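You operate a simulated robot arm through the tools that you are given. There is no shell and no other tool. Be economical: measure what you need, move in short steps, check, and stop when the job is done.

The job below is to be done with a simulated robot arm. You get a single attempt, and the scene is never put back.

TASK
Refit the pipe link and pump down to 0.1 mbar or less.
Fine: ballast knob and vent valve shut, red switch on last; leave the gas valve alone.

It is judged by the outcome, as a careful person would: the job done as asked, and still so three seconds after it is handed in. It fails if anything else is knocked over, pushed out of place, dropped, spilled or broken.

THE ROBOT
A 7-joint arm with a two-finger parallel gripper, fixed in place. Base frame: the origin is at the foot of the arm, x ahead of it, y to its left, z up. Units: mm, degrees, N and s.
With the tool pointing down near the work surface it reaches from about 280 to 680 mm from the base axis. Its first joint turns from -66.0 to 66.0 degrees. Payload 1.57 kg.
Tool frame: the origin (TCP) lies between the finger pads and is the grasp point; the fingertips stand 30 mm ahead of it; z points along the fingers, y is the line along which they close. Largest opening 110 mm; finger width 24, thickness 12; the body of the gripper, 48 by 112 mm, starts 78 mm behind the TCP.
Orientation is that of the tool frame in the base frame, as a unit quaternion [w, x, y, z]. With the fingers straight down and closing along the base's y, the tool's x points along the base's -x, its y along +y and its z along -z.

THE INTERFACE
- The arm moves only by the tool step_arm. Its argument "increments" is a list of rows, each a list of 6 numbers: the shift along the base's x, y, z in mm, then the turn, a rotation vector about the base's x, y, z in rad. In form: [[dx, dy, dz, wx, wy, wz], ...]. A call has 1 to 20 rows; each row shifts and turns the commanded pose from where the row before left it. "gripper" is the gripper command, from -1 (fully open) to 1 (shut), values between in proportion, set as the call begins (left out, the last holds). Rows are played at 5 a second. More than 50 mm and 8.6 degrees between two rows, or a gripper value outside its range, and nothing of the call is played. A pose out of reach is approached as far as the arm can. The call stops where the force on the tool passes 90 N (or 10 N more than at its start, if that is more) or the arm is blocked; 0.2 s more then pass. Each finger travels about 108 mm/s and halts on what it meets, pressing with about 38 N; the grip force reading is that of the motor and also rises with nothing between the fingers. The clock runs only during rows and for 0.2 s after the last one: add rows that do not move to give the fingers time. It gives the time, the measured TCP pose, the force on the tool (base axes), the opening and the grip force at its end, in the units of the frame above (readings bear some noise), with the torque about the TCP (base axes, N m) and any sound that the robot's microphone picked up.
- Cameras (640 x 400 px; columns grow to the right, rows downward): "scene" is fixed at [170.3, -393.5, 1408.9]; the picture's right is [0.72, -0.70, 0.00], its down [-0.37, -0.38, -0.85] and it looks along [0.59, 0.61, -0.53] (base axes); focal length 228 px, centre (320, 200). "wrist" rides on the gripper at [70, 16, -141] in the tool frame; the picture's right is [-0.23, 0.97, 0.00], its down [-0.86, -0.20, -0.48] and it looks along [-0.47, -0.11, 0.88] (tool axes); focal length 222 px, centre (320, 200). There is no depth. A picture from a camera that has moved, and an enlarged one, comes with that camera's place and axes in the base frame and with its lens.
- grab_frame(camera): a new picture of that camera. The clock stands still meanwhile.
- enlarge(camera, box): a new picture of the part [left, top, right, bottom] of that camera's present view, enlarged. The clock stands still meanwhile.
- hand_in(): hands the job in; it is judged then, once.

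Work in short steps. Places have to be worked out from the pictures, the camera data and where the tool is seen: move nearer, look again, correct. Check each grasp and each placing, and mend what went wrong. You have 120 turns and 64 pictures in all, those below and enlarged ones among them. Open the gripper and draw the arm clear of the work before you hand the job in, unless the task says otherwise; then end with one line.

The tools are called after "Call:" as name(argument=value, ...) on one line, values as JSON. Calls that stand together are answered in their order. step_arm: Moves the arm, as the interface text tells. Its arguments: {"type":"object","properties":{"increments":{"type":"array","items":{"type":"array","items":{"type":"number"}}},"gripper":{"type":"number"}},"required":["increments"]} The other tools are called the same way: grab_frame (camera) takes a picture; enlarge (camera, box) takes an enlarged picture of a part of a camera's view; hand_in () hands the job in.

At the start:

```text
t: 0.0
tool_pos: [360.5, -8.7, 1299.3]
ee_rot: [-0.001, 0.001, 1.0, 0.0]
force: [-0.1, -0.2, 0.6]
wrist_torque: [0.02, -0.01, -0.01]
opening: 110.0
grip_force: 0.1
```

scene: 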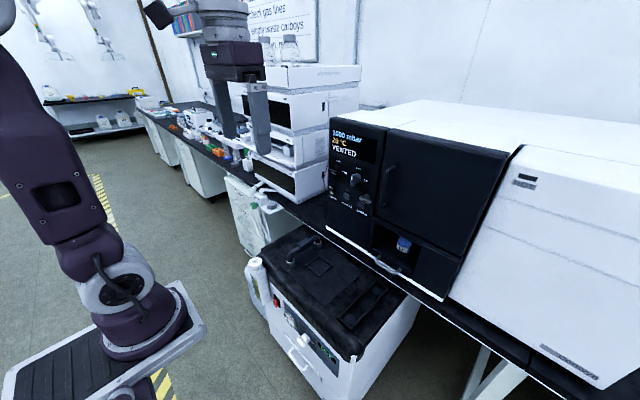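
wrist: 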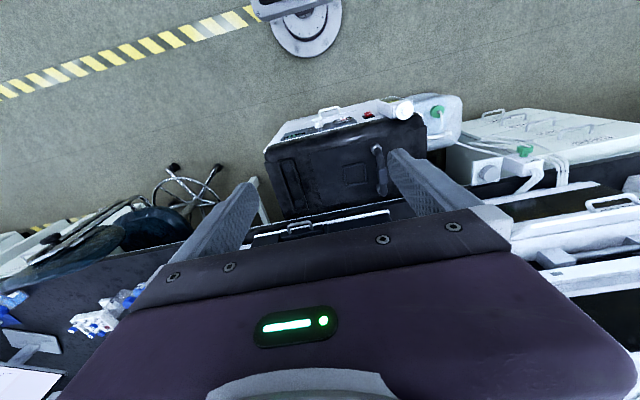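

The scene shows an instrument with a display "1000 mbar VENTED", and a pump cart below. I'll enlarge those areas.

Call:
enlarge(camera="scene", box=[310, 100, 470, 300])

Call:
enlarge(camera="scene", box=[230, 220, 430, 400])

Call:
enlarge(camera="scene", box=[160, 60, 340, 220])

```text
2.00 times, centred on (390, 200) of scene
camera zoom: at [170.3, -393.5, 1408.9], right [0.72, -0.7, 0.0], down [-0.37, -0.38, -0.85], along [0.59, 0.61, -0.53], focal length 457 px, centre (180, 200)
```

zoom: 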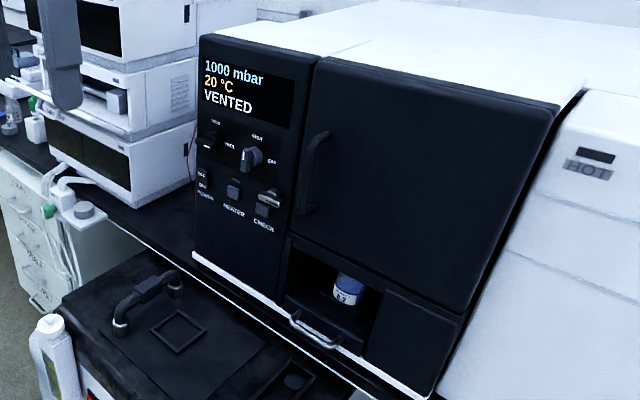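

```text
2.22 times, centred on (330, 310) of scene
camera zoom: at [170.3, -393.5, 1408.9], right [0.72, -0.7, 0.0], down [-0.37, -0.38, -0.85], along [0.59, 0.61, -0.53], focal length 507 px, centre (298, -44)
```

zoom: 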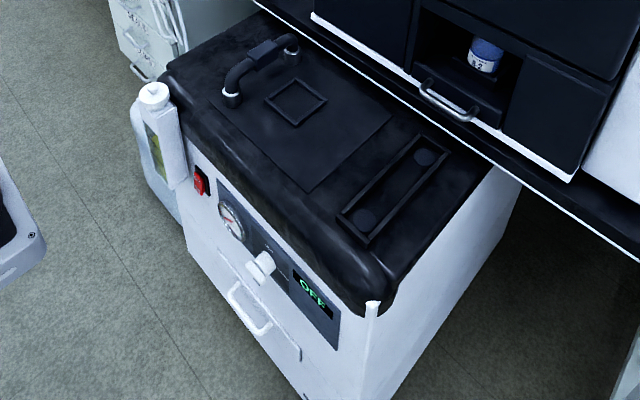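

```text
2.50 times, centred on (250, 140) of scene
camera zoom: at [170.3, -393.5, 1408.9], right [0.72, -0.7, 0.0], down [-0.37, -0.38, -0.85], along [0.59, 0.61, -0.53], focal length 571 px, centre (495, 350)
```

zoom: 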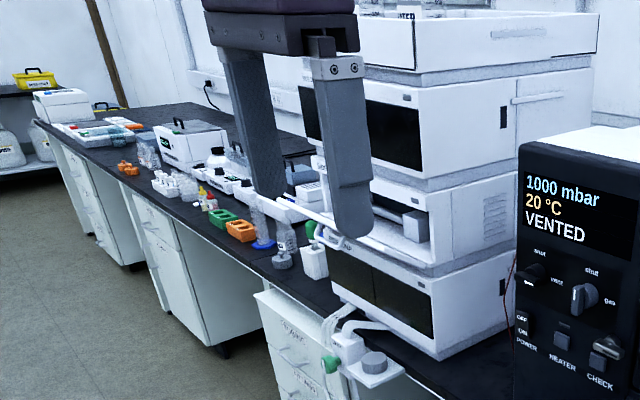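

TCP and cameras agree with the geometry: the pump is ahead on the floor, the oven above it on the bench. I lower the arm in free space in front of the pump for a closer look.

Call:
step_arm(increments=[[0, 0, -40, 0, 0, 0], [0, 0, -40, 0, 0, 0], [0, 0, -40, 0, 0, 0], [0, 0, -40, 0, 0, 0], [0, 0, -40, 0, 0, 0], [0, 0, -40, 0, 0, 0], [0, 0, -40, 0, 0, 0], [0, 0, -40, 0, 0, 0], [0, 0, -40, 0, 0, 0], [0, 0, 0, 0, 0, 0]])

Call:
grab_frame(camera="wrist")

Call:
grab_frame(camera="scene")

```text
t: 2.2
tool_pos: [357.1, -10.3, 937.8]
ee_rot: [0.0, 0.001, 1.0, -0.001]
force: [0.0, -0.6, 0.3]
wrist_torque: [0.01, 0.01, -0.03]
opening: 110.1
grip_force: 0.0
```

```text
58 pictures are left
camera wrist: at [286.6, 7.9, 1080.1], right [0.23, 0.97, 0.0], down [0.85, -0.2, 0.48], along [0.47, -0.11, -0.88], focal length 222 px, centre (320, 200)
```

wrist: 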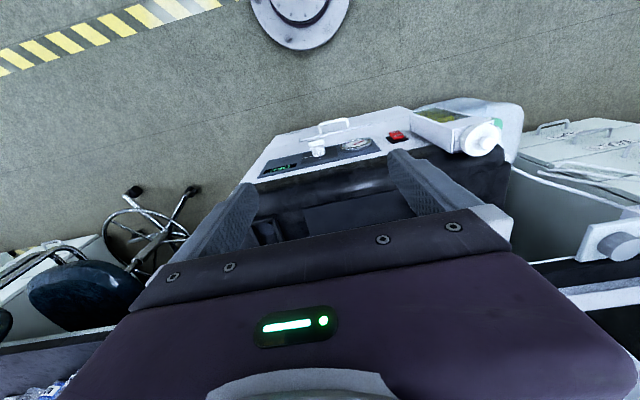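

```text
57 pictures are left
```

scene: 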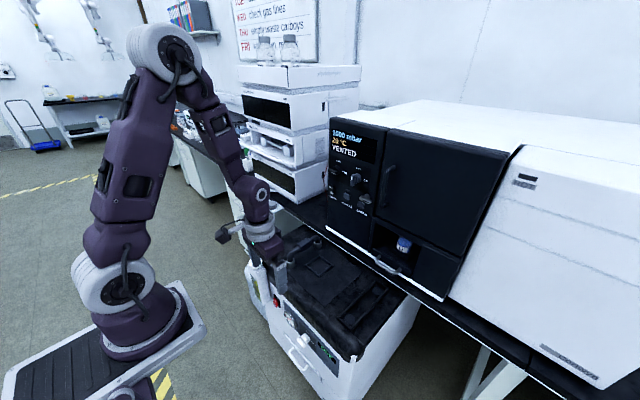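

The red switch triangulates to about (445,154,556), consistent in both cameras, so the pump top is near z≈600. I tilt the tool forward and rise to look at pump top and oven panel.

Call:
step_arm(increments=[[0, 5, 30, 0, -0.1, 0], [0, 5, 30, 0, -0.1, 0], [0, 5, 30, 0, -0.1, 0], [0, 5, 30, 0, -0.1, 0], [0, 5, 30, 0, -0.1, 0], [0, 0, 0, 0, 0, 0]])

Call:
grab_frame(camera="wrist")

```text
t: 3.6
tool_pos: [407.1, -4.9, 1049.0]
ee_rot: [0.248, -0.003, 0.969, 0.01]
force: [-0.3, 0.4, 0.0]
wrist_torque: [-0.03, -0.02, 0.01]
opening: 109.9
grip_force: 0.1
out of reach, approached as far as the arm can: row 3, 4, 5
```

```text
56 pictures are left
camera wrist: at [276.8, 10.4, 1138.7], right [0.19, 0.97, 0.13], down [0.52, -0.21, 0.83], along [0.83, -0.09, -0.55], focal length 222 px, centre (320, 200)
```

wrist: 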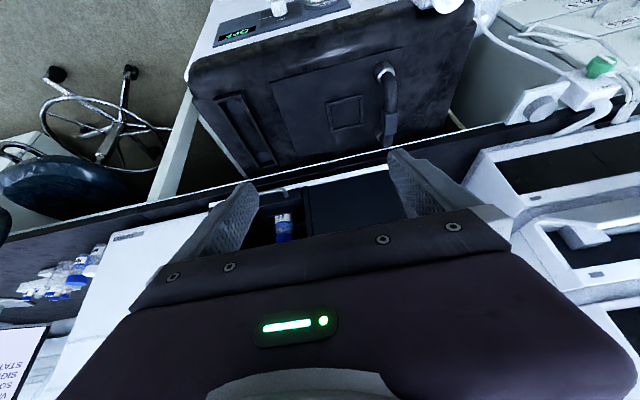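

The view is upside-down (image down = world up). I enlarge the right side with hoses and the black handle-like part on the pump.

Call:
enlarge(camera="wrist", box=[440, 0, 640, 140])

Call:
enlarge(camera="wrist", box=[180, 0, 480, 190])

Call:
enlarge(camera="scene", box=[225, 170, 335, 280])

Call:
enlarge(camera="scene", box=[315, 110, 425, 220])

```text
2.86 times, centred on (540, 70) of wrist
camera zoom: at [276.8, 10.4, 1138.7], right [0.19, 0.97, 0.13], down [0.52, -0.21, 0.83], along [0.83, -0.09, -0.55], focal length 635 px, centre (-309, 571)
```

zoom: 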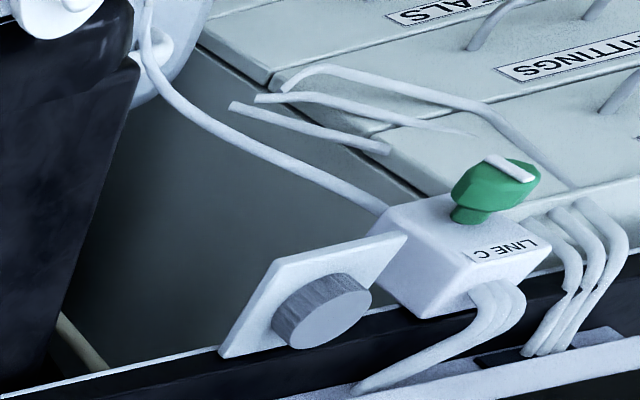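

```text
2.11 times, centred on (330, 95) of wrist
camera zoom: at [276.8, 10.4, 1138.7], right [0.19, 0.97, 0.13], down [0.52, -0.21, 0.83], along [0.83, -0.09, -0.55], focal length 468 px, centre (299, 421)
```

zoom: 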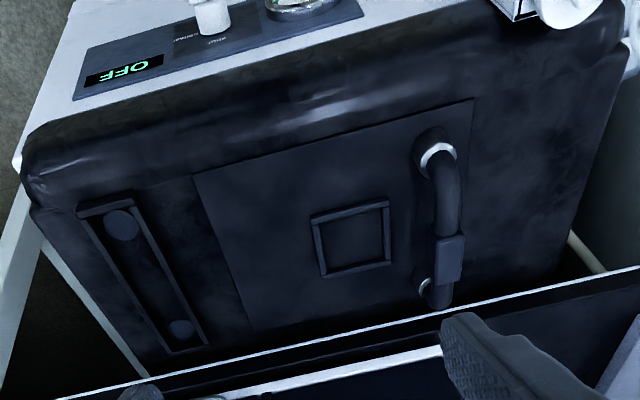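

```text
3.64 times, centred on (280, 225) of scene
camera zoom: at [170.3, -393.5, 1408.9], right [0.72, -0.7, 0.0], down [-0.37, -0.38, -0.85], along [0.59, 0.61, -0.53], focal length 830 px, centre (466, 109)
```

zoom: 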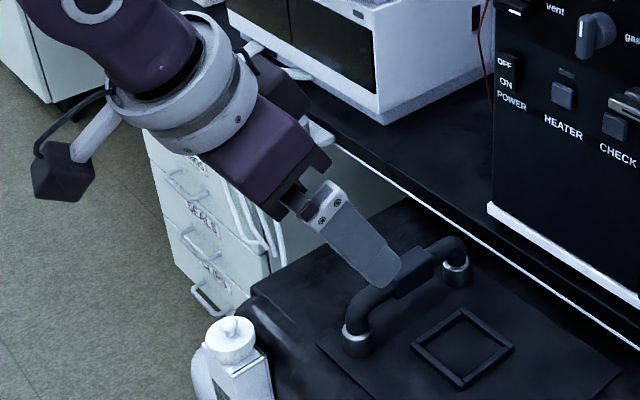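

```text
3.64 times, centred on (370, 165) of scene
camera zoom: at [170.3, -393.5, 1408.9], right [0.72, -0.7, 0.0], down [-0.37, -0.38, -0.85], along [0.59, 0.61, -0.53], focal length 830 px, centre (138, 327)
```

zoom: 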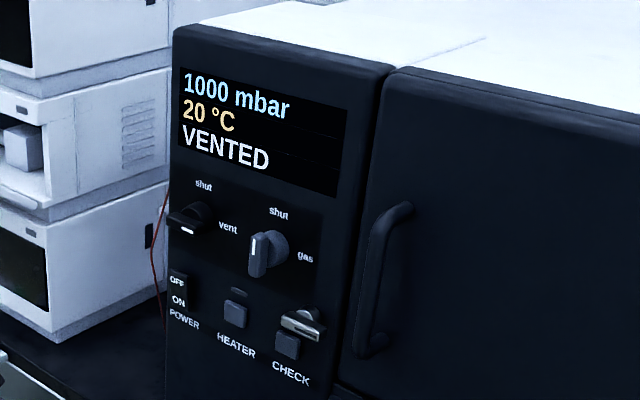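

The black U-tube with a grip block is the link; the framed pair of discs on the right of the pump lid may be its ports. I go back to vertical and over the pump, still well above it, to look closer.

Call:
step_arm(increments=[[10, 5, -30, 0, 0.1, 0], [10, 5, -30, 0, 0.1, 0], [10, 5, -30, 0, 0.1, 0], [10, 5, -30, 0, 0.1, 0], [10, 5, -30, 0, 0.1, 0], [10, 5, -20, 0, 0, 0], [0, 0, 0, 0, 0, 0]])

Call:
grab_frame(camera="wrist")

```text
t: 5.2
tool_pos: [469.1, 25.0, 875.7]
ee_rot: [0.0, 0.0, 1.0, 0.001]
force: [-0.4, -0.3, 0.0]
wrist_torque: [-0.02, 0.04, 0.01]
opening: 110.2
grip_force: 0.2
```

```text
51 pictures are left
camera wrist: at [397.2, 43.7, 1016.8], right [0.23, 0.97, 0.0], down [0.86, -0.2, 0.48], along [0.47, -0.11, -0.88], focal length 222 px, centre (320, 200)
```

wrist: 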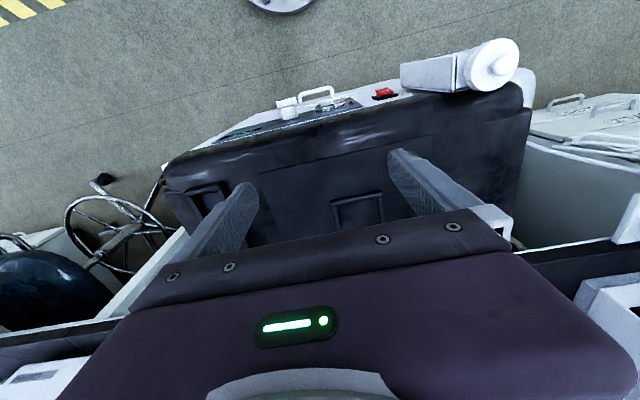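

The gripper hides too much when vertical; I tilt forward again at this nearer position.

Call:
step_arm(increments=[[8, 0, -5, 0, -0.12, 0], [8, 0, -5, 0, -0.12, 0], [8, 0, -5, 0, -0.12, 0], [8, 0, -5, 0, -0.12, 0], [8, 0, -5, 0, -0.12, 0], [0, 0, 0, 0, 0, 0]])

Call:
grab_frame(camera="wrist")

```text
t: 6.6
tool_pos: [506.8, 25.5, 851.4]
ee_rot: [0.296, 0.001, 0.955, -0.001]
force: [-1.0, 0.7, 0.3]
wrist_torque: [-0.01, -0.02, 0.01]
opening: 109.8
grip_force: 0.1
```

```text
50 pictures are left
camera wrist: at [368.7, 43.1, 928.6], right [0.19, 0.97, 0.13], down [0.43, -0.2, 0.88], along [0.88, -0.11, -0.46], focal length 222 px, centre (320, 200)
```

wrist: 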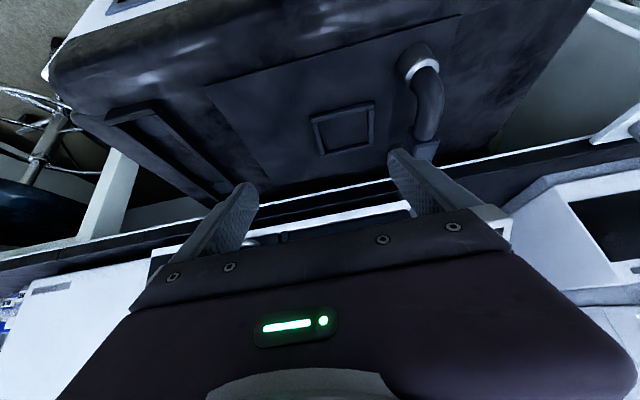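

I enlarge the link end and the recess in this view.

Call:
enlarge(camera="wrist", box=[370, 20, 480, 170])

Call:
enlarge(camera="wrist", box=[90, 80, 270, 220])

```text
2.67 times, centred on (425, 95) of wrist
camera zoom: at [368.7, 43.1, 928.6], right [0.19, 0.97, 0.13], down [0.43, -0.2, 0.88], along [0.88, -0.11, -0.46], focal length 592 px, centre (40, 480)
```

zoom: 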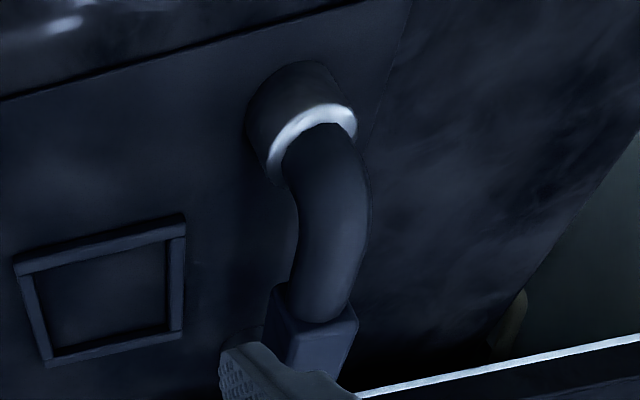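

```text
2.86 times, centred on (180, 150) of wrist
camera zoom: at [368.7, 43.1, 928.6], right [0.19, 0.97, 0.13], down [0.43, -0.2, 0.88], along [0.88, -0.11, -0.46], focal length 635 px, centre (720, 343)
```

zoom: 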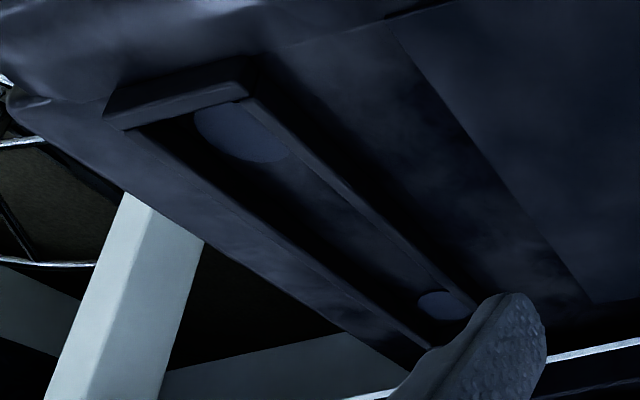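

Triangulating gives the link's front end at about (527,143,723) and rear end (686,138,723); spacing matches the two discs at y≈-168. I need a closer side look to see whether the link is seated.

Call:
step_arm(increments=[[-8, 25, 5, 0, -0.08, 0], [-8, 25, 5, 0, -0.08, 0], [-8, 25, 0, 0, -0.08, 0], [-8, 25, 0, 0, -0.06, 0], [0, 0, 0, 0, 0, 0]])

Call:
grab_frame(camera="wrist")

```text
t: 7.8
tool_pos: [475.1, 123.4, 861.1]
ee_rot: [0.435, 0.001, 0.901, -0.001]
force: [0.0, -0.7, 0.3]
wrist_torque: [-0.02, 0.01, 0.03]
opening: 110.0
grip_force: 0.0
```

```text
47 pictures are left
camera wrist: at [319.9, 141.6, 893.3], right [0.14, 0.97, 0.18], down [0.16, -0.2, 0.97], along [0.98, -0.11, -0.18], focal length 222 px, centre (320, 200)
```

wrist: 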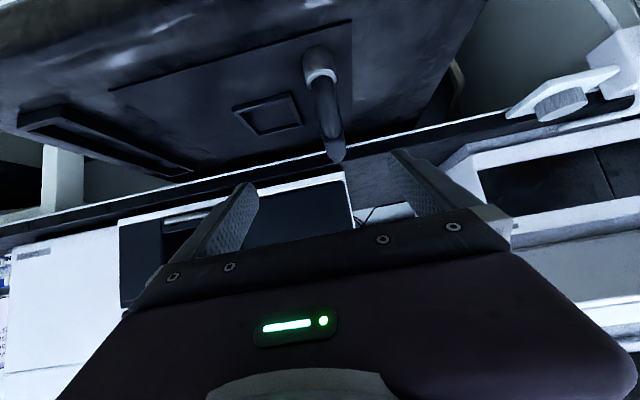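

Call:
enlarge(camera="wrist", box=[280, 30, 380, 180])

Call:
enlarge(camera="scene", box=[270, 215, 340, 285])

```text
2.67 times, centred on (330, 105) of wrist
camera zoom: at [319.9, 141.6, 893.3], right [0.14, 0.97, 0.18], down [0.16, -0.2, 0.97], along [0.98, -0.11, -0.18], focal length 592 px, centre (293, 453)
```

zoom: 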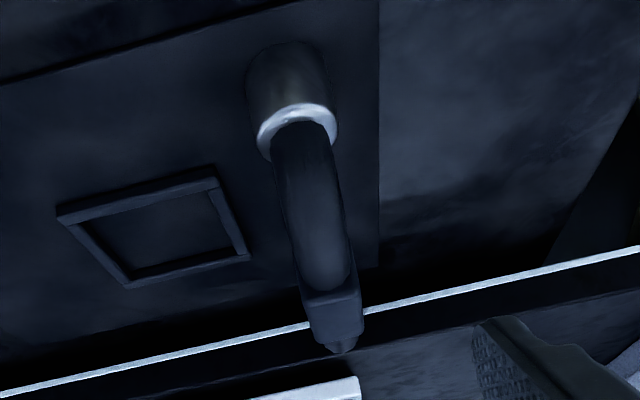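

```text
5.71 times, centred on (305, 250) of scene
camera zoom: at [170.3, -393.5, 1408.9], right [0.72, -0.7, 0.0], down [-0.37, -0.38, -0.85], along [0.59, 0.61, -0.53], focal length 1305 px, centre (406, -86)
```

zoom: 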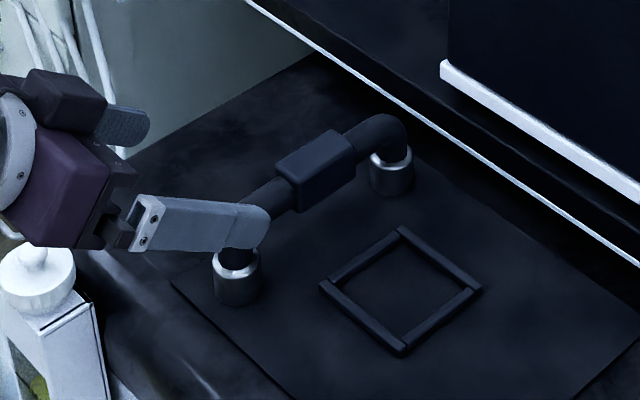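

Call:
enlarge(camera="scene", box=[325, 255, 425, 345])

Call:
enlarge(camera="scene", box=[265, 290, 355, 370])

```text
4.44 times, centred on (375, 300) of scene
camera zoom: at [170.3, -393.5, 1408.9], right [0.72, -0.7, 0.0], down [-0.37, -0.38, -0.85], along [0.59, 0.61, -0.53], focal length 1015 px, centre (76, -244)
```

zoom: 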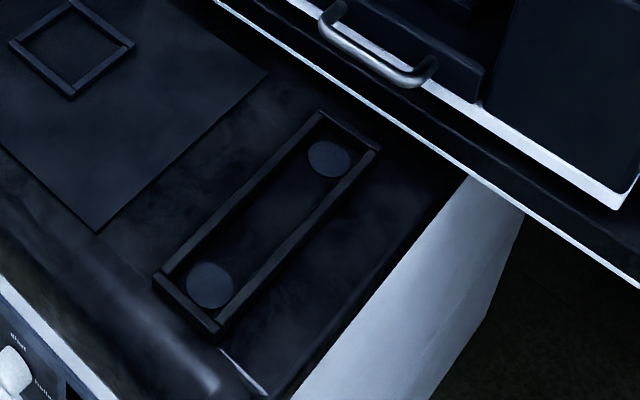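

```text
5.00 times, centred on (310, 330) of scene
camera zoom: at [170.3, -393.5, 1408.9], right [0.72, -0.7, 0.0], down [-0.37, -0.38, -0.85], along [0.59, 0.61, -0.53], focal length 1142 px, centre (370, -450)
```

zoom: 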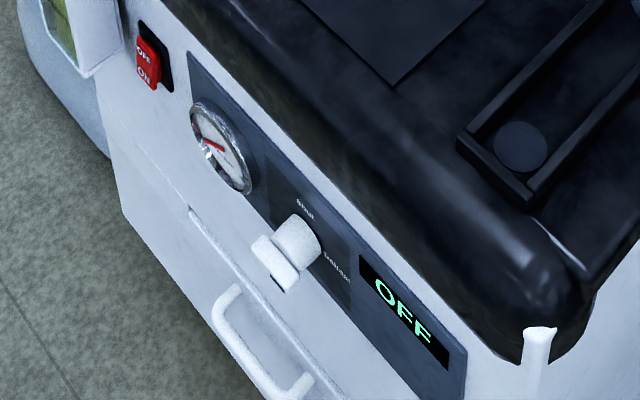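

The steel cups, the tray with pads and the link are visible, but not whether the link is seated. I swing the wrist to view the link from its right side.

Call:
step_arm(increments=[[0, -20, 5, 0, 0, 0.13], [5, -20, 5, 0, 0, 0.13], [10, -15, 0, 0, 0, 0.13], [10, -15, 0, 0, 0, 0.13], [15, -10, 0, 0, 0, 0.13], [15, -10, 0, 0, 0, 0.13], [15, 0, 0, 0, 0, 0.13], [15, 0, 0, 0, 0, 0.13], [0, 0, 0, 0, 0, 0.13], [0, 0, 0, 0, 0, 0]])

Call:
grab_frame(camera="wrist")

```text
t: 10.0
tool_pos: [548.8, 60.1, 860.1]
ee_rot: [0.378, -0.447, 0.782, 0.216]
force: [0.0, 0.0, 0.0]
wrist_torque: [0.0, 0.0, 0.02]
opening: 110.0
grip_force: 0.0
out of reach, approached as far as the arm can: row 2, 3
```

```text
42 pictures are left
camera wrist: at [454.4, -63.6, 892.7], right [-0.77, 0.61, 0.18], down [0.25, 0.03, 0.97], along [0.59, 0.79, -0.18], focal length 222 px, centre (320, 200)
```

wrist: 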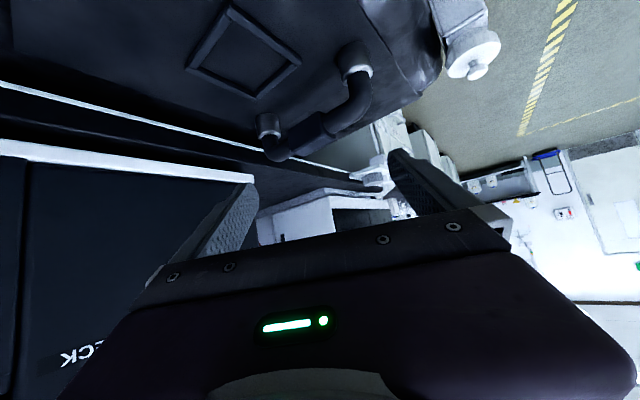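

Call:
enlarge(camera="wrist", box=[240, 30, 390, 170])

```text
2.86 times, centred on (315, 100) of wrist
camera zoom: at [454.4, -63.6, 892.7], right [-0.77, 0.61, 0.18], down [0.25, 0.03, 0.97], along [0.59, 0.79, -0.18], focal length 635 px, centre (334, 486)
```

zoom: 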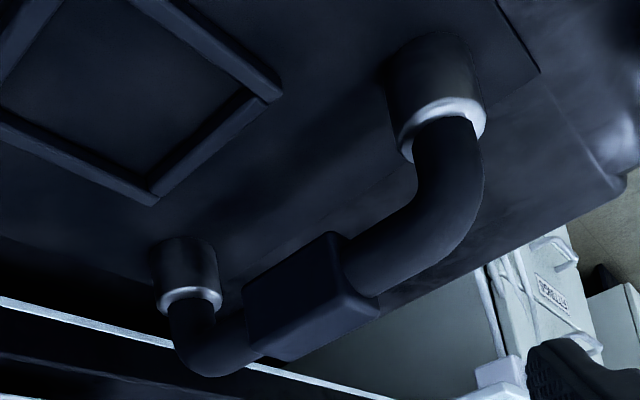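

Both ends look equally inserted in the steel cups; I judge the grip block centre at (600,141,768). I straighten the tool above it to test the seat by gripping the block.

Call:
step_arm(increments=[[0, 0, 5, 0, 0, -0.13], [0, 0, 5, 0, 0, -0.13], [0, 0, 5, 0, 0, -0.13], [-15, 0, 0, 0, 0, -0.13], [-15, 10, 0, 0, 0, -0.13], [-15, 10, 0, 0, 0, -0.13], [0, 10, 0, 0, 0, -0.13], [0, 10, 0, 0, 0, -0.13], [0, 10, 0, 0, 0, -0.13], [15, 10, 0, 0, 0.13, 0], [15, 10, 0, 0, 0.13, 0], [15, 10, 0, 0, 0.13, 0], [15, 0, 0, 0, 0.13, 0], [15, 0, 0, 0, 0.13, 0], [15, 0, 0, 0, 0.13, 0], [5, 0, 0, 0, 0.12, 0], [0, 0, 0, 0, 0, 0]])

Call:
grab_frame(camera="wrist")

```text
t: 13.6
tool_pos: [598.3, 138.3, 872.9]
ee_rot: [-0.001, 0.042, 0.998, -0.051]
force: [-0.4, 0.2, -0.1]
wrist_torque: [-0.02, -0.01, -0.01]
opening: 110.0
grip_force: 0.0
```

```text
40 pictures are left
camera wrist: at [529.2, 176.6, 1012.2], right [0.31, 0.95, -0.1], down [0.84, -0.22, 0.5], along [0.45, -0.23, -0.86], focal length 222 px, centre (320, 200)
```

wrist: 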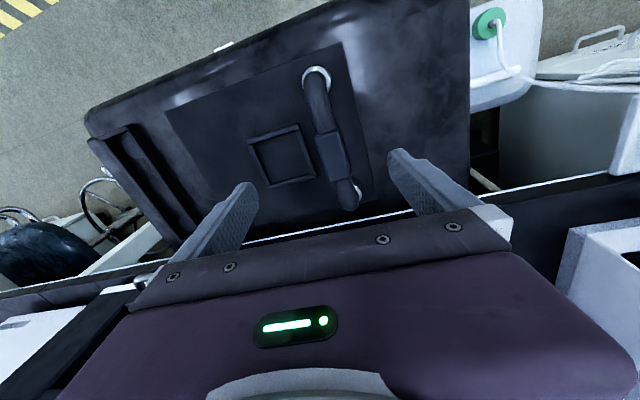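

The tool is slightly rolled/yawed; I correct that and centre over the block.

Call:
step_arm(increments=[[1, 3, 0, 0.051, 0, 0.042], [1, 3, 0, 0.051, 0, 0.042], [0, 0, -10, 0, 0, 0], [0, 0, 0, 0, 0, 0]])

Call:
enlarge(camera="wrist", box=[220, 30, 420, 210])

```text
t: 14.6
tool_pos: [599.8, 145.5, 864.1]
ee_rot: [0.0, -0.002, 1.0, 0.0]
force: [-0.1, -0.4, 0.5]
wrist_torque: [0.04, 0.02, 0.03]
opening: 110.0
grip_force: 0.1
```

```text
2.22 times, centred on (320, 120) of wrist
camera zoom: at [529.1, 163.0, 1005.5], right [0.22, 0.97, 0.0], down [0.86, -0.2, 0.48], along [0.47, -0.11, -0.88], focal length 494 px, centre (320, 378)
```

zoom: 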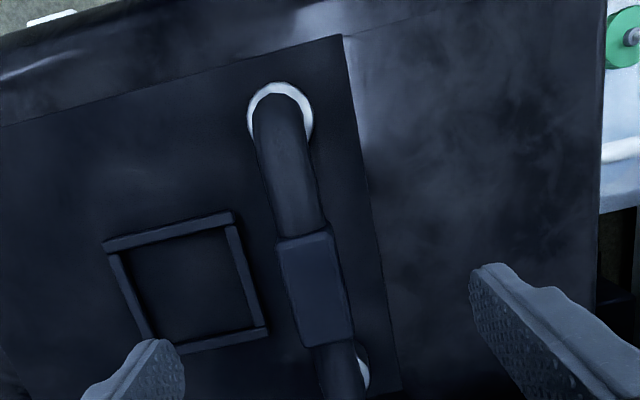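

Aligned; block at (601,143). I descend so the pads straddle the block.

Call:
step_arm(increments=[[1, -2, -20, 0, 0, 0], [0, 0, -20, 0, 0, 0], [0, 0, -20, 0, 0, 0], [0, 0, -20, 0, 0, 0], [0, 0, -10, 0, 0, 0], [0, 0, 0, 0, 0, 0]])

Call:
enlarge(camera="scene", box=[260, 200, 350, 290])

Call:
grab_frame(camera="wrist")

```text
t: 16.0
tool_pos: [602.3, 144.1, 773.9]
ee_rot: [0.0, -0.001, 1.0, 0.0]
force: [0.8, -0.5, -0.6]
wrist_torque: [0.02, 0.0, 0.01]
opening: 110.1
grip_force: 0.0
```

```text
4.44 times, centred on (305, 245) of scene
camera zoom: at [170.3, -393.5, 1408.9], right [0.72, -0.7, 0.0], down [-0.37, -0.38, -0.85], along [0.59, 0.61, -0.53], focal length 1015 px, centre (387, 0)
```

zoom: 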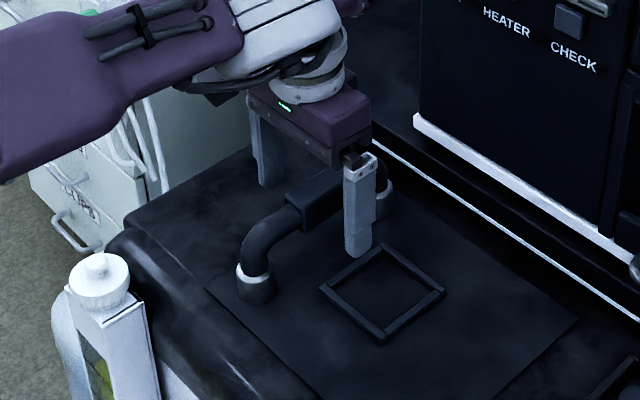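

```text
37 pictures are left
camera wrist: at [531.2, 160.7, 915.1], right [0.22, 0.97, 0.0], down [0.86, -0.2, 0.48], along [0.47, -0.11, -0.88], focal length 222 px, centre (320, 200)
```

wrist: 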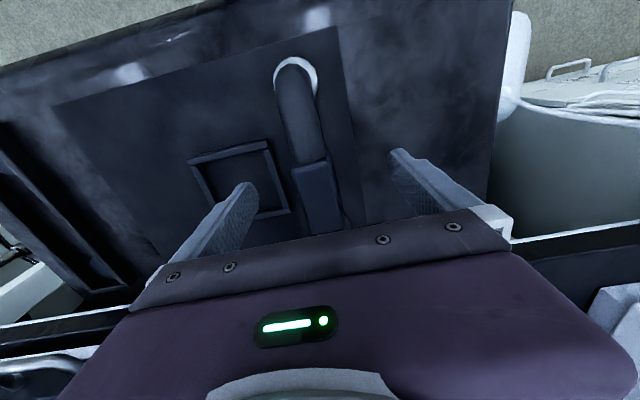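

The fingers straddle the block well. I close and read the opening.

Call:
step_arm(increments=[[0, 0, 0, 0, 0, 0], [0, 0, 0, 0, 0, 0], [0, 0, 0, 0, 0, 0], [0, 0, 0, 0, 0, 0], [0, 0, 0, 0, 0, 0]], gripper=1)

```text
t: 17.2
tool_pos: [601.8, 143.3, 773.6]
ee_rot: [0.0, -0.001, 1.0, 0.0]
force: [0.4, -0.3, -0.7]
wrist_torque: [0.01, -0.08, 0.03]
opening: 27.5
grip_force: 37.9
```

Gripped (27.5 mm). I press down gently to feel whether it seats further.

Call:
step_arm(increments=[[0, 0, -2, 0, 0, 0], [0, 0, -2, 0, 0, 0], [0, 0, -2, 0, 0, 0], [0, 0, 0, 0, 0, 0]])

```text
t: 18.2
tool_pos: [602.7, 143.7, 769.3]
ee_rot: [0.003, 0.0, 1.0, 0.001]
force: [7.2, -4.2, 33.7]
wrist_torque: [-0.21, -0.04, -0.02]
opening: 27.9
grip_force: 38.4
```

It resists (34 N, 4 mm of travel, maybe slip). I go back and test a lift to learn whether it is loose in the cups.

Call:
step_arm(increments=[[0, 0, 3, 0, 0, 0], [0, 0, 3, 0, 0, 0], [0, 0, 2, 0, 0, 0], [0, 0, 2, 0, 0, 0], [0, 0, 2, 0, 0, 0], [0, 0, 0, 0, 0, 0]])

Call:
grab_frame(camera="wrist")

```text
t: 19.6
tool_pos: [602.2, 143.3, 780.1]
ee_rot: [0.0, -0.001, 1.0, 0.0]
force: [-0.2, 0.5, -2.0]
wrist_torque: [0.0, 0.01, -0.02]
opening: 27.8
grip_force: 38.0
```

```text
36 pictures are left
camera wrist: at [529.7, 161.5, 921.1], right [0.22, 0.97, 0.0], down [0.86, -0.2, 0.48], along [0.47, -0.11, -0.88], focal length 222 px, centre (320, 200)
```

wrist: 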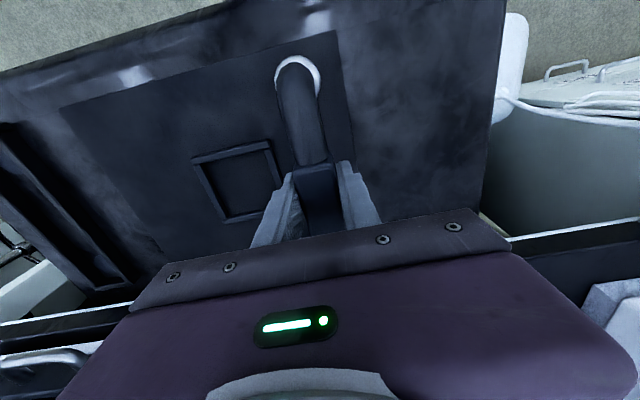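

It lifts freely with ~2 N: the link is loose. I lift 30 mm more and look whether the steel cups stay.

Call:
step_arm(increments=[[0, 0, 10, 0, 0, 0], [0, 0, 10, 0, 0, 0], [0, 0, 10, 0, 0, 0], [0, 0, 0, 0, 0, 0]])

Call:
enlarge(camera="scene", box=[265, 215, 345, 285])

Call:
enlarge(camera="wrist", box=[250, 20, 380, 180])

```text
t: 20.6
tool_pos: [602.3, 143.9, 810.3]
ee_rot: [0.0, -0.001, 1.0, -0.001]
force: [-0.2, 0.2, -2.3]
wrist_torque: [0.02, 0.02, -0.02]
opening: 27.7
grip_force: 38.1
```

```text
5.71 times, centred on (305, 250) of scene
camera zoom: at [170.4, -393.5, 1408.9], right [0.72, -0.7, 0.0], down [-0.37, -0.38, -0.85], along [0.59, 0.61, -0.53], focal length 1305 px, centre (406, -86)
```

zoom: 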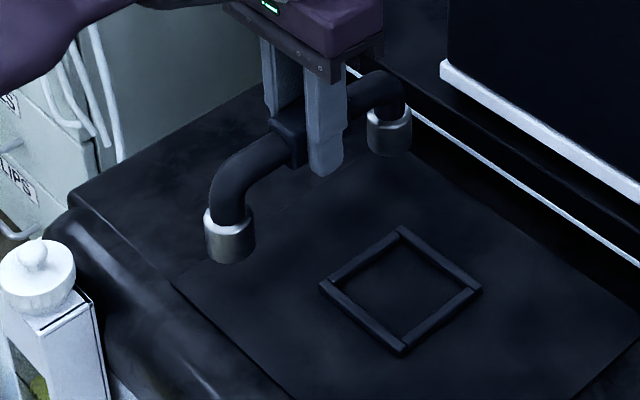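

```text
2.50 times, centred on (315, 100) of wrist
camera zoom: at [530.1, 161.6, 951.2], right [0.23, 0.97, 0.0], down [0.86, -0.2, 0.48], along [0.47, -0.11, -0.88], focal length 555 px, centre (332, 450)
```

zoom: 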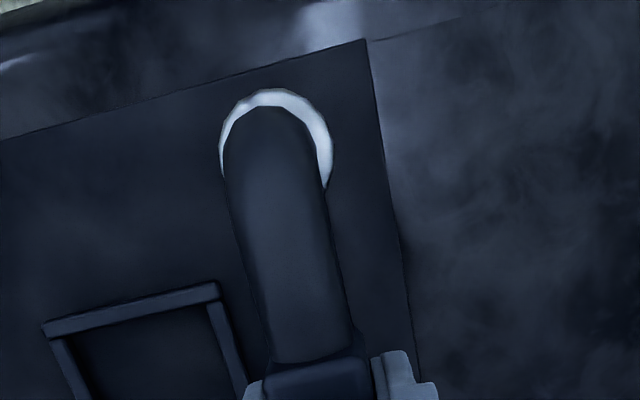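

The cups are the link's own end flanges: it was just standing on the lid, so the framed pair of discs is where it fits. I raise it and carry it toward there, stopping short to view the seats.

Call:
step_arm(increments=[[0, 0, 20, 0, 0, 0], [0, -20, 20, 0, 0, 0], [0, -25, 10, 0, 0, 0], [0, -25, 0, 0, 0, 0], [0, -25, 0, 0, 0, 0], [0, -25, 0, 0, 0, 0], [0, -25, 0, 0, 0, 0], [0, -25, 0, 0, 0, 0], [0, -20, 0, 0, 0, 0], [0, 0, 0, 0, 0, 0]])

Call:
grab_frame(camera="wrist")

Call:
enlarge(camera="wrist", box=[60, 60, 280, 260])

```text
t: 22.8
tool_pos: [600.7, -48.2, 860.5]
ee_rot: [0.0, -0.001, 1.0, 0.0]
force: [0.1, 0.8, -2.8]
wrist_torque: [0.01, 0.03, -0.01]
opening: 27.8
grip_force: 38.1
```

```text
33 pictures are left
camera wrist: at [530.0, -29.3, 1002.1], right [0.22, 0.97, 0.0], down [0.86, -0.2, 0.48], along [0.47, -0.11, -0.88], focal length 222 px, centre (320, 200)
```

wrist: 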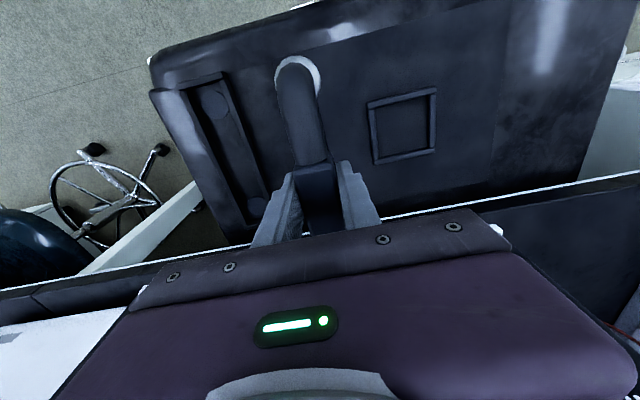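

```text
2.00 times, centred on (170, 160) of wrist
camera zoom: at [530.0, -29.3, 1002.1], right [0.22, 0.97, 0.0], down [0.86, -0.2, 0.48], along [0.47, -0.11, -0.88], focal length 444 px, centre (620, 280)
```

zoom: 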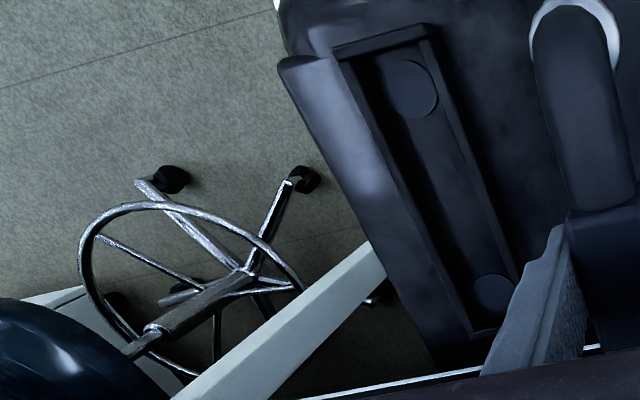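

The two seats compute to about (531,-166,690) and (686,-168,690). I move so the link is centred above them at (607,-167) and check.

Call:
step_arm(increments=[[1, -20, 0, 0, 0, 0], [1, -25, 0, 0, 0, 0], [1, -25, 0, 0, 0, 0], [1, -25, 0, 0, 0, 0], [2, -24, 0, 0, 0, 0], [0, 0, -20, 0, 0, 0], [0, 0, -20, 0, 0, 0], [0, 0, -20, 0, 0, 0], [0, 0, -10, 0, 0, 0], [0, 0, 0, 0, 0, 0]])

Call:
enlarge(camera="scene", box=[330, 230, 430, 330])

Call:
enlarge(camera="wrist", box=[230, 20, 390, 180])

```text
t: 25.0
tool_pos: [604.7, -163.8, 822.3]
ee_rot: [0.002, 0.001, 1.0, -0.001]
force: [-8.1, -2.1, 36.1]
wrist_torque: [-0.06, 0.4, 0.13]
opening: 0.1
grip_force: 21.9
out of reach, approached as far as the arm can: row 7, 8, 9
```

```text
4.00 times, centred on (380, 280) of scene
camera zoom: at [169.5, -393.4, 1409.1], right [0.72, -0.7, 0.0], down [-0.37, -0.38, -0.85], along [0.59, 0.61, -0.53], focal length 913 px, centre (80, -120)
```

zoom: 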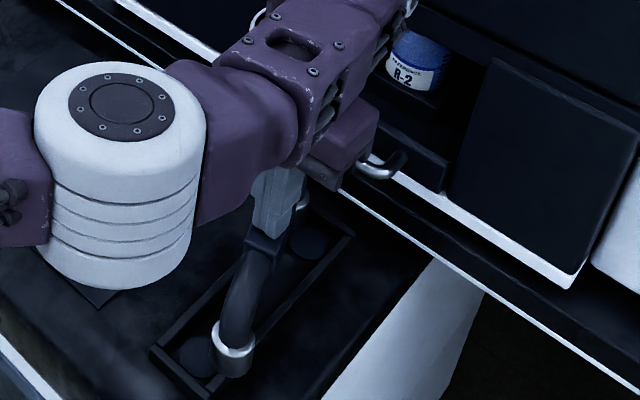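

```text
2.50 times, centred on (310, 100) of wrist
camera zoom: at [533.5, -147.3, 964.0], right [0.23, 0.97, 0.0], down [0.85, -0.2, 0.48], along [0.47, -0.11, -0.88], focal length 555 px, centre (345, 450)
```

zoom: 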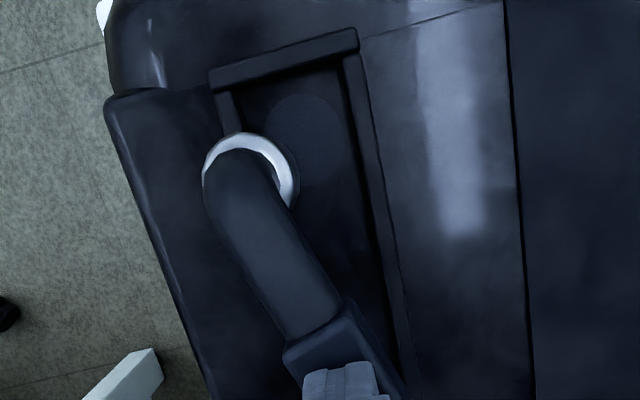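

The grip was lost: opening 0.1 and the gripper is pressed upward (36 N), so something blocked it. I look at full views before moving.

Call:
grab_frame(camera="wrist")

Call:
enlarge(camera="scene", box=[370, 240, 440, 310])

```text
29 pictures are left
camera wrist: at [533.5, -147.3, 964.0], right [0.23, 0.97, 0.0], down [0.85, -0.2, 0.48], along [0.47, -0.11, -0.88], focal length 222 px, centre (320, 200)
```

wrist: 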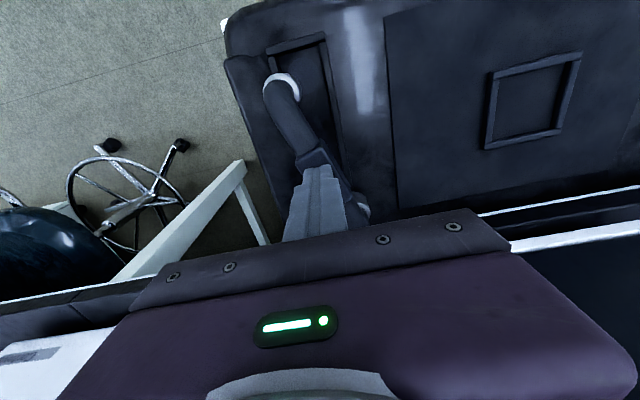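

```text
5.71 times, centred on (405, 275) of scene
camera zoom: at [169.5, -393.4, 1409.1], right [0.72, -0.7, 0.0], down [-0.37, -0.38, -0.85], along [0.59, 0.61, -0.53], focal length 1305 px, centre (-166, -229)
```

zoom: 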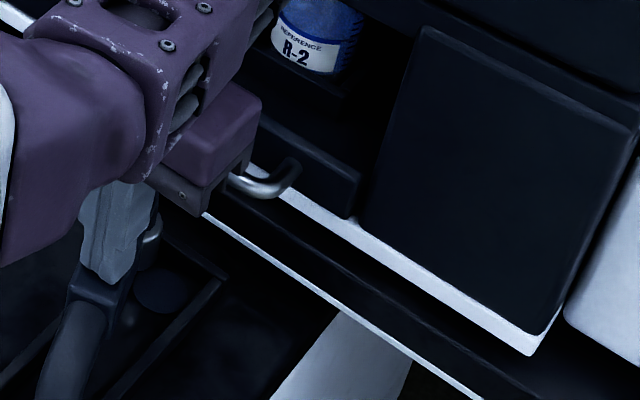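

The gripper body appears to sit at the drawer handle and/or the fingertips on the link, which now stands askew on the tray frame. I back straight up a little and re-check the force.

Call:
step_arm(increments=[[0, 0, 60, 0, 0, 0], [0, 0, 10, 0, 0, 0], [0, 0, 0, 0, 0, 0]])

```text
refused: row 1 steps farther than a row can; nothing moved
```

Call:
step_arm(increments=[[-3, 3, 40, 0, 0, 0], [0, 0, 20, 0, 0, 0], [0, 0, 20, 0, 0, 0], [0, 0, 0, 0, 0, 0]])

Call:
grab_frame(camera="wrist")

Call:
grab_frame(camera="scene")

```text
t: 26.0
tool_pos: [602.0, -163.4, 898.9]
ee_rot: [0.0, 0.0, 1.0, 0.0]
force: [-0.1, 0.3, -0.6]
wrist_torque: [-0.01, 0.0, -0.04]
opening: 0.1
grip_force: 20.8
```

```text
27 pictures are left
camera wrist: at [531.2, -145.2, 1041.4], right [0.22, 0.97, 0.0], down [0.86, -0.2, 0.48], along [0.47, -0.11, -0.88], focal length 222 px, centre (320, 200)
```

wrist: 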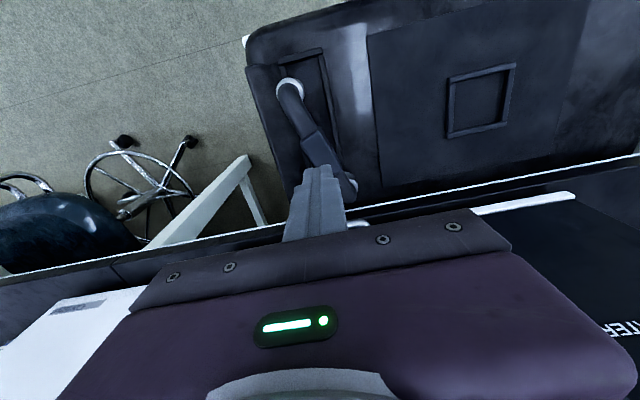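

```text
26 pictures are left
```

scene: 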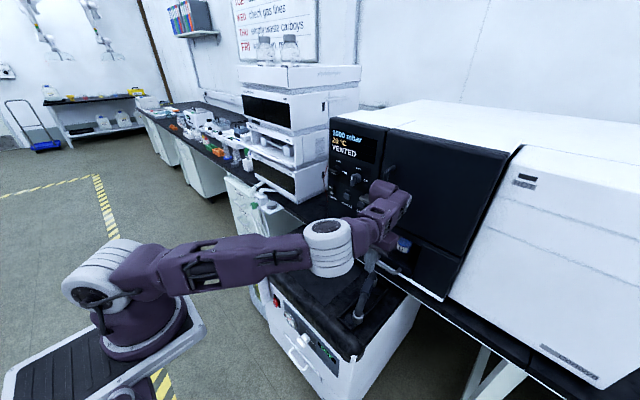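

The link stands askew over the tray (yaw ≈17°), centre ≈(611,-158). The drawer handle overhangs the rear seat at about (686, -140…-220, 835); it knocked the link. I open, yaw 17° to match, and look.

Call:
step_arm(increments=[[4, 2, 0, 0, 0, 0.14], [5, 3, 0, 0, 0, 0.14], [0, 0, -10, 0, 0, 0.02], [0, 0, 0, 0, 0, 0]], gripper=-0.1)

Call:
enlarge(camera="wrist", box=[220, 40, 420, 240])

Call:
enlarge(camera="scene", box=[330, 230, 430, 330])

```text
t: 27.0
tool_pos: [602.5, -161.8, 889.2]
ee_rot: [0.0, -0.012, 1.0, 0.0]
force: [-0.4, -0.9, -0.5]
wrist_torque: [0.0, 0.01, 0.01]
opening: 60.3
grip_force: 0.1
out of reach, approached as far as the arm can: row 1, 2
```

```text
2.00 times, centred on (320, 140) of wrist
camera zoom: at [530.9, -146.5, 1030.8], right [0.21, 0.98, 0.0], down [0.86, -0.18, 0.48], along [0.47, -0.1, -0.88], focal length 444 px, centre (320, 320)
```

zoom: 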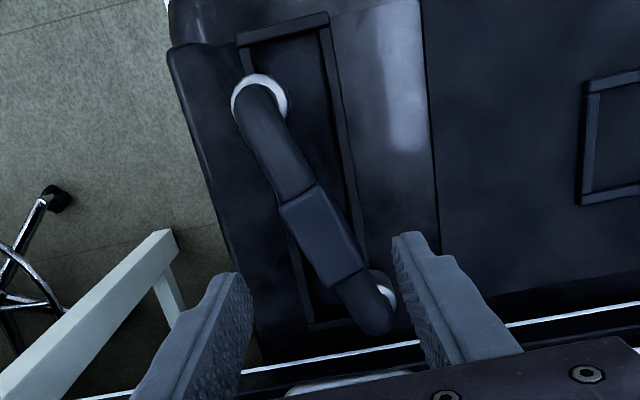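

```text
4.00 times, centred on (380, 280) of scene
camera zoom: at [170.3, -393.5, 1408.9], right [0.72, -0.7, 0.0], down [-0.37, -0.38, -0.85], along [0.59, 0.61, -0.53], focal length 913 px, centre (80, -120)
```

zoom: 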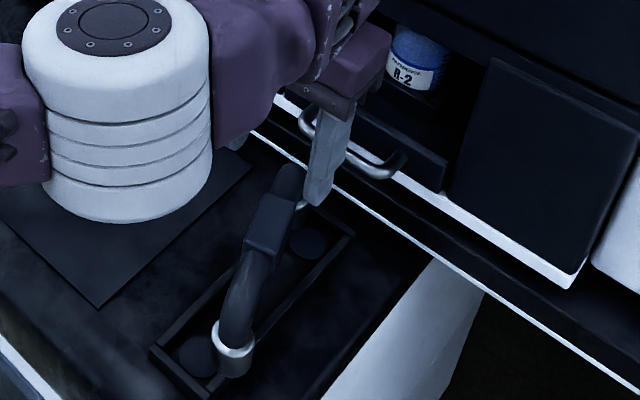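

Yaw +0.14 is out of reach here, but closing the jaws along y will itself straighten the link. I test how far the arm can descend here and whether other yaws are available.

Call:
step_arm(increments=[[4, 1, 0, 0, 0, 0], [0, 0, -15, 0, 0, 0], [0, 0, -15, 0, 0, 0], [0, 0, 0, 0, 0, -0.08], [0, 0, 0, 0, 0, 0.08], [0, 0, -10, 0, 0, 0], [0, 0, -10, 0, 0, 0], [0, 0, -5, 0, 0, 0]])

```text
t: 28.8
tool_pos: [605.6, -161.1, 844.4]
ee_rot: [0.001, -0.011, 1.0, -0.001]
force: [-0.2, 0.6, -0.4]
wrist_torque: [0.01, 0.01, 0.02]
opening: 60.5
grip_force: 0.1
out of reach, approached as far as the arm can: row 7
```

The descent is limited by the arm's posture here (probably a joint drifted to its limit). I rise, retreat to a neutral posture, and come back to clear that.

Call:
step_arm(increments=[[0, 0, 30, 0, 0, 0], [0, 0, 30, 0, 0, 0], [-20, 10, 20, 0, 0, -0.024], [-40, 20, 20, 0, 0, 0], [-40, 20, 20, 0, 0, 0], [-40, 20, 20, 0, 0, 0], [-40, 20, 20, 0, 0, 0], [-40, 20, 20, 0, 0, 0], [0, 40, 20, 0, 0, 0], [0, 0, 0, 0, 0, 0], [0, 0, -30, 0, 0, 0], [0, -30, -30, 0, 0, 0], [30, -30, -30, 0, 0, 0], [40, -30, -30, 0, 0, 0], [40, -30, -30, 0, 0, 0], [40, -30, 0, 0, 0, 0], [30, 0, 0, 0, 0, 0], [20, 0, 0, 0, 0, 0], [0, 0, -10, 0, 0, 0], [0, 0, 0, 0, 0, 0]])

Call:
grab_frame(camera="scene")

```text
refused: row 13 steps farther than a row can; nothing moved
```

```text
23 pictures are left
```

scene: 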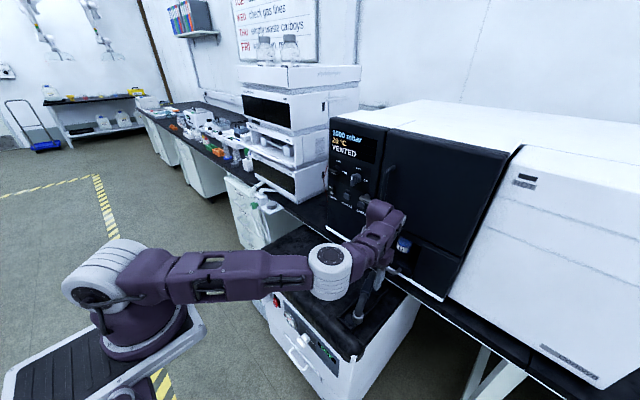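

Call:
step_arm(increments=[[0, 0, 30, 0, 0, 0], [0, 0, 30, 0, 0, 0], [-20, 10, 20, 0, 0, -0.024], [-40, 20, 20, 0, 0, 0], [-40, 20, 20, 0, 0, 0], [-40, 20, 20, 0, 0, 0], [-40, 20, 20, 0, 0, 0], [-40, 20, 20, 0, 0, 0], [0, 40, 20, 0, 0, 0], [0, 0, 0, 0, 0, 0], [0, 0, -30, 0, 0, 0], [0, -30, -30, 0, 0, 0], [25, -25, -30, 0, 0, 0], [30, -25, -30, 0, 0, 0], [30, -25, -20, 0, 0, 0], [35, -25, -10, 0, 0, 0], [35, -20, 0, 0, 0, 0], [40, 0, 0, 0, 0, 0], [20, 0, 0, 0, 0, 0], [0, 0, 0, 0, 0, 0]])

Call:
grab_frame(camera="scene")

```text
t: 33.0
tool_pos: [600.3, -161.3, 894.7]
ee_rot: [0.0, 0.001, 1.0, 0.0]
force: [1.0, -0.2, -0.4]
wrist_torque: [0.02, 0.0, 0.04]
opening: 60.4
grip_force: 0.1
```

```text
22 pictures are left
```

scene: 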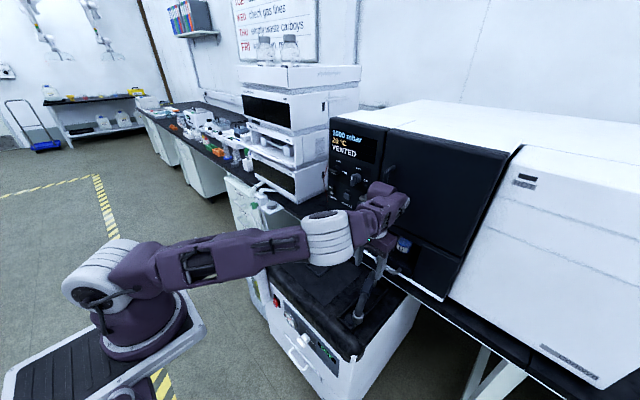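

Posture changed. I try descending over the block with fingers open 60 mm.

Call:
step_arm(increments=[[5, 2, -10, 0, 0, 0], [0, 0, -15, 0, 0, 0], [0, 0, -15, 0, 0, 0], [0, 0, -10, 0, 0, 0], [0, 0, -10, 0, 0, 0], [0, 0, -10, 0, 0, 0], [0, 0, -10, 0, 0, 0], [0, 0, -10, 0, 0, 0], [0, 0, 0, 0, 0, 0]])

```text
t: 35.0
tool_pos: [604.7, -159.2, 805.5]
ee_rot: [0.0, 0.001, 1.0, 0.0]
force: [0.5, 0.4, 0.3]
wrist_torque: [0.0, 0.0, 0.03]
opening: 60.8
grip_force: 0.1
```

Reach is restored. One look before going on down.

Call:
enlarge(camera="wrist", box=[220, 40, 420, 240])

```text
2.00 times, centred on (320, 140) of wrist
camera zoom: at [533.9, -141.3, 946.5], right [0.23, 0.97, 0.0], down [0.85, -0.2, 0.48], along [0.47, -0.11, -0.88], focal length 444 px, centre (320, 320)
```

zoom: 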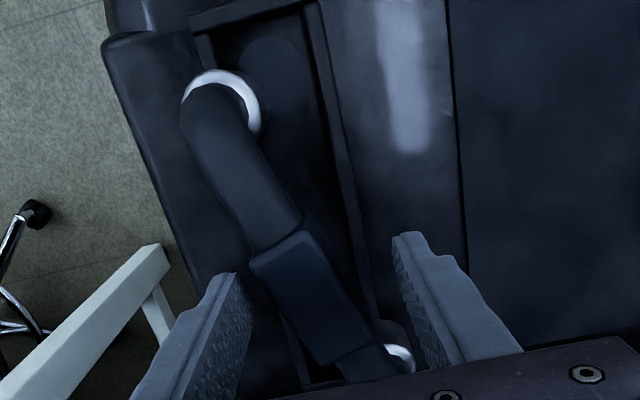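

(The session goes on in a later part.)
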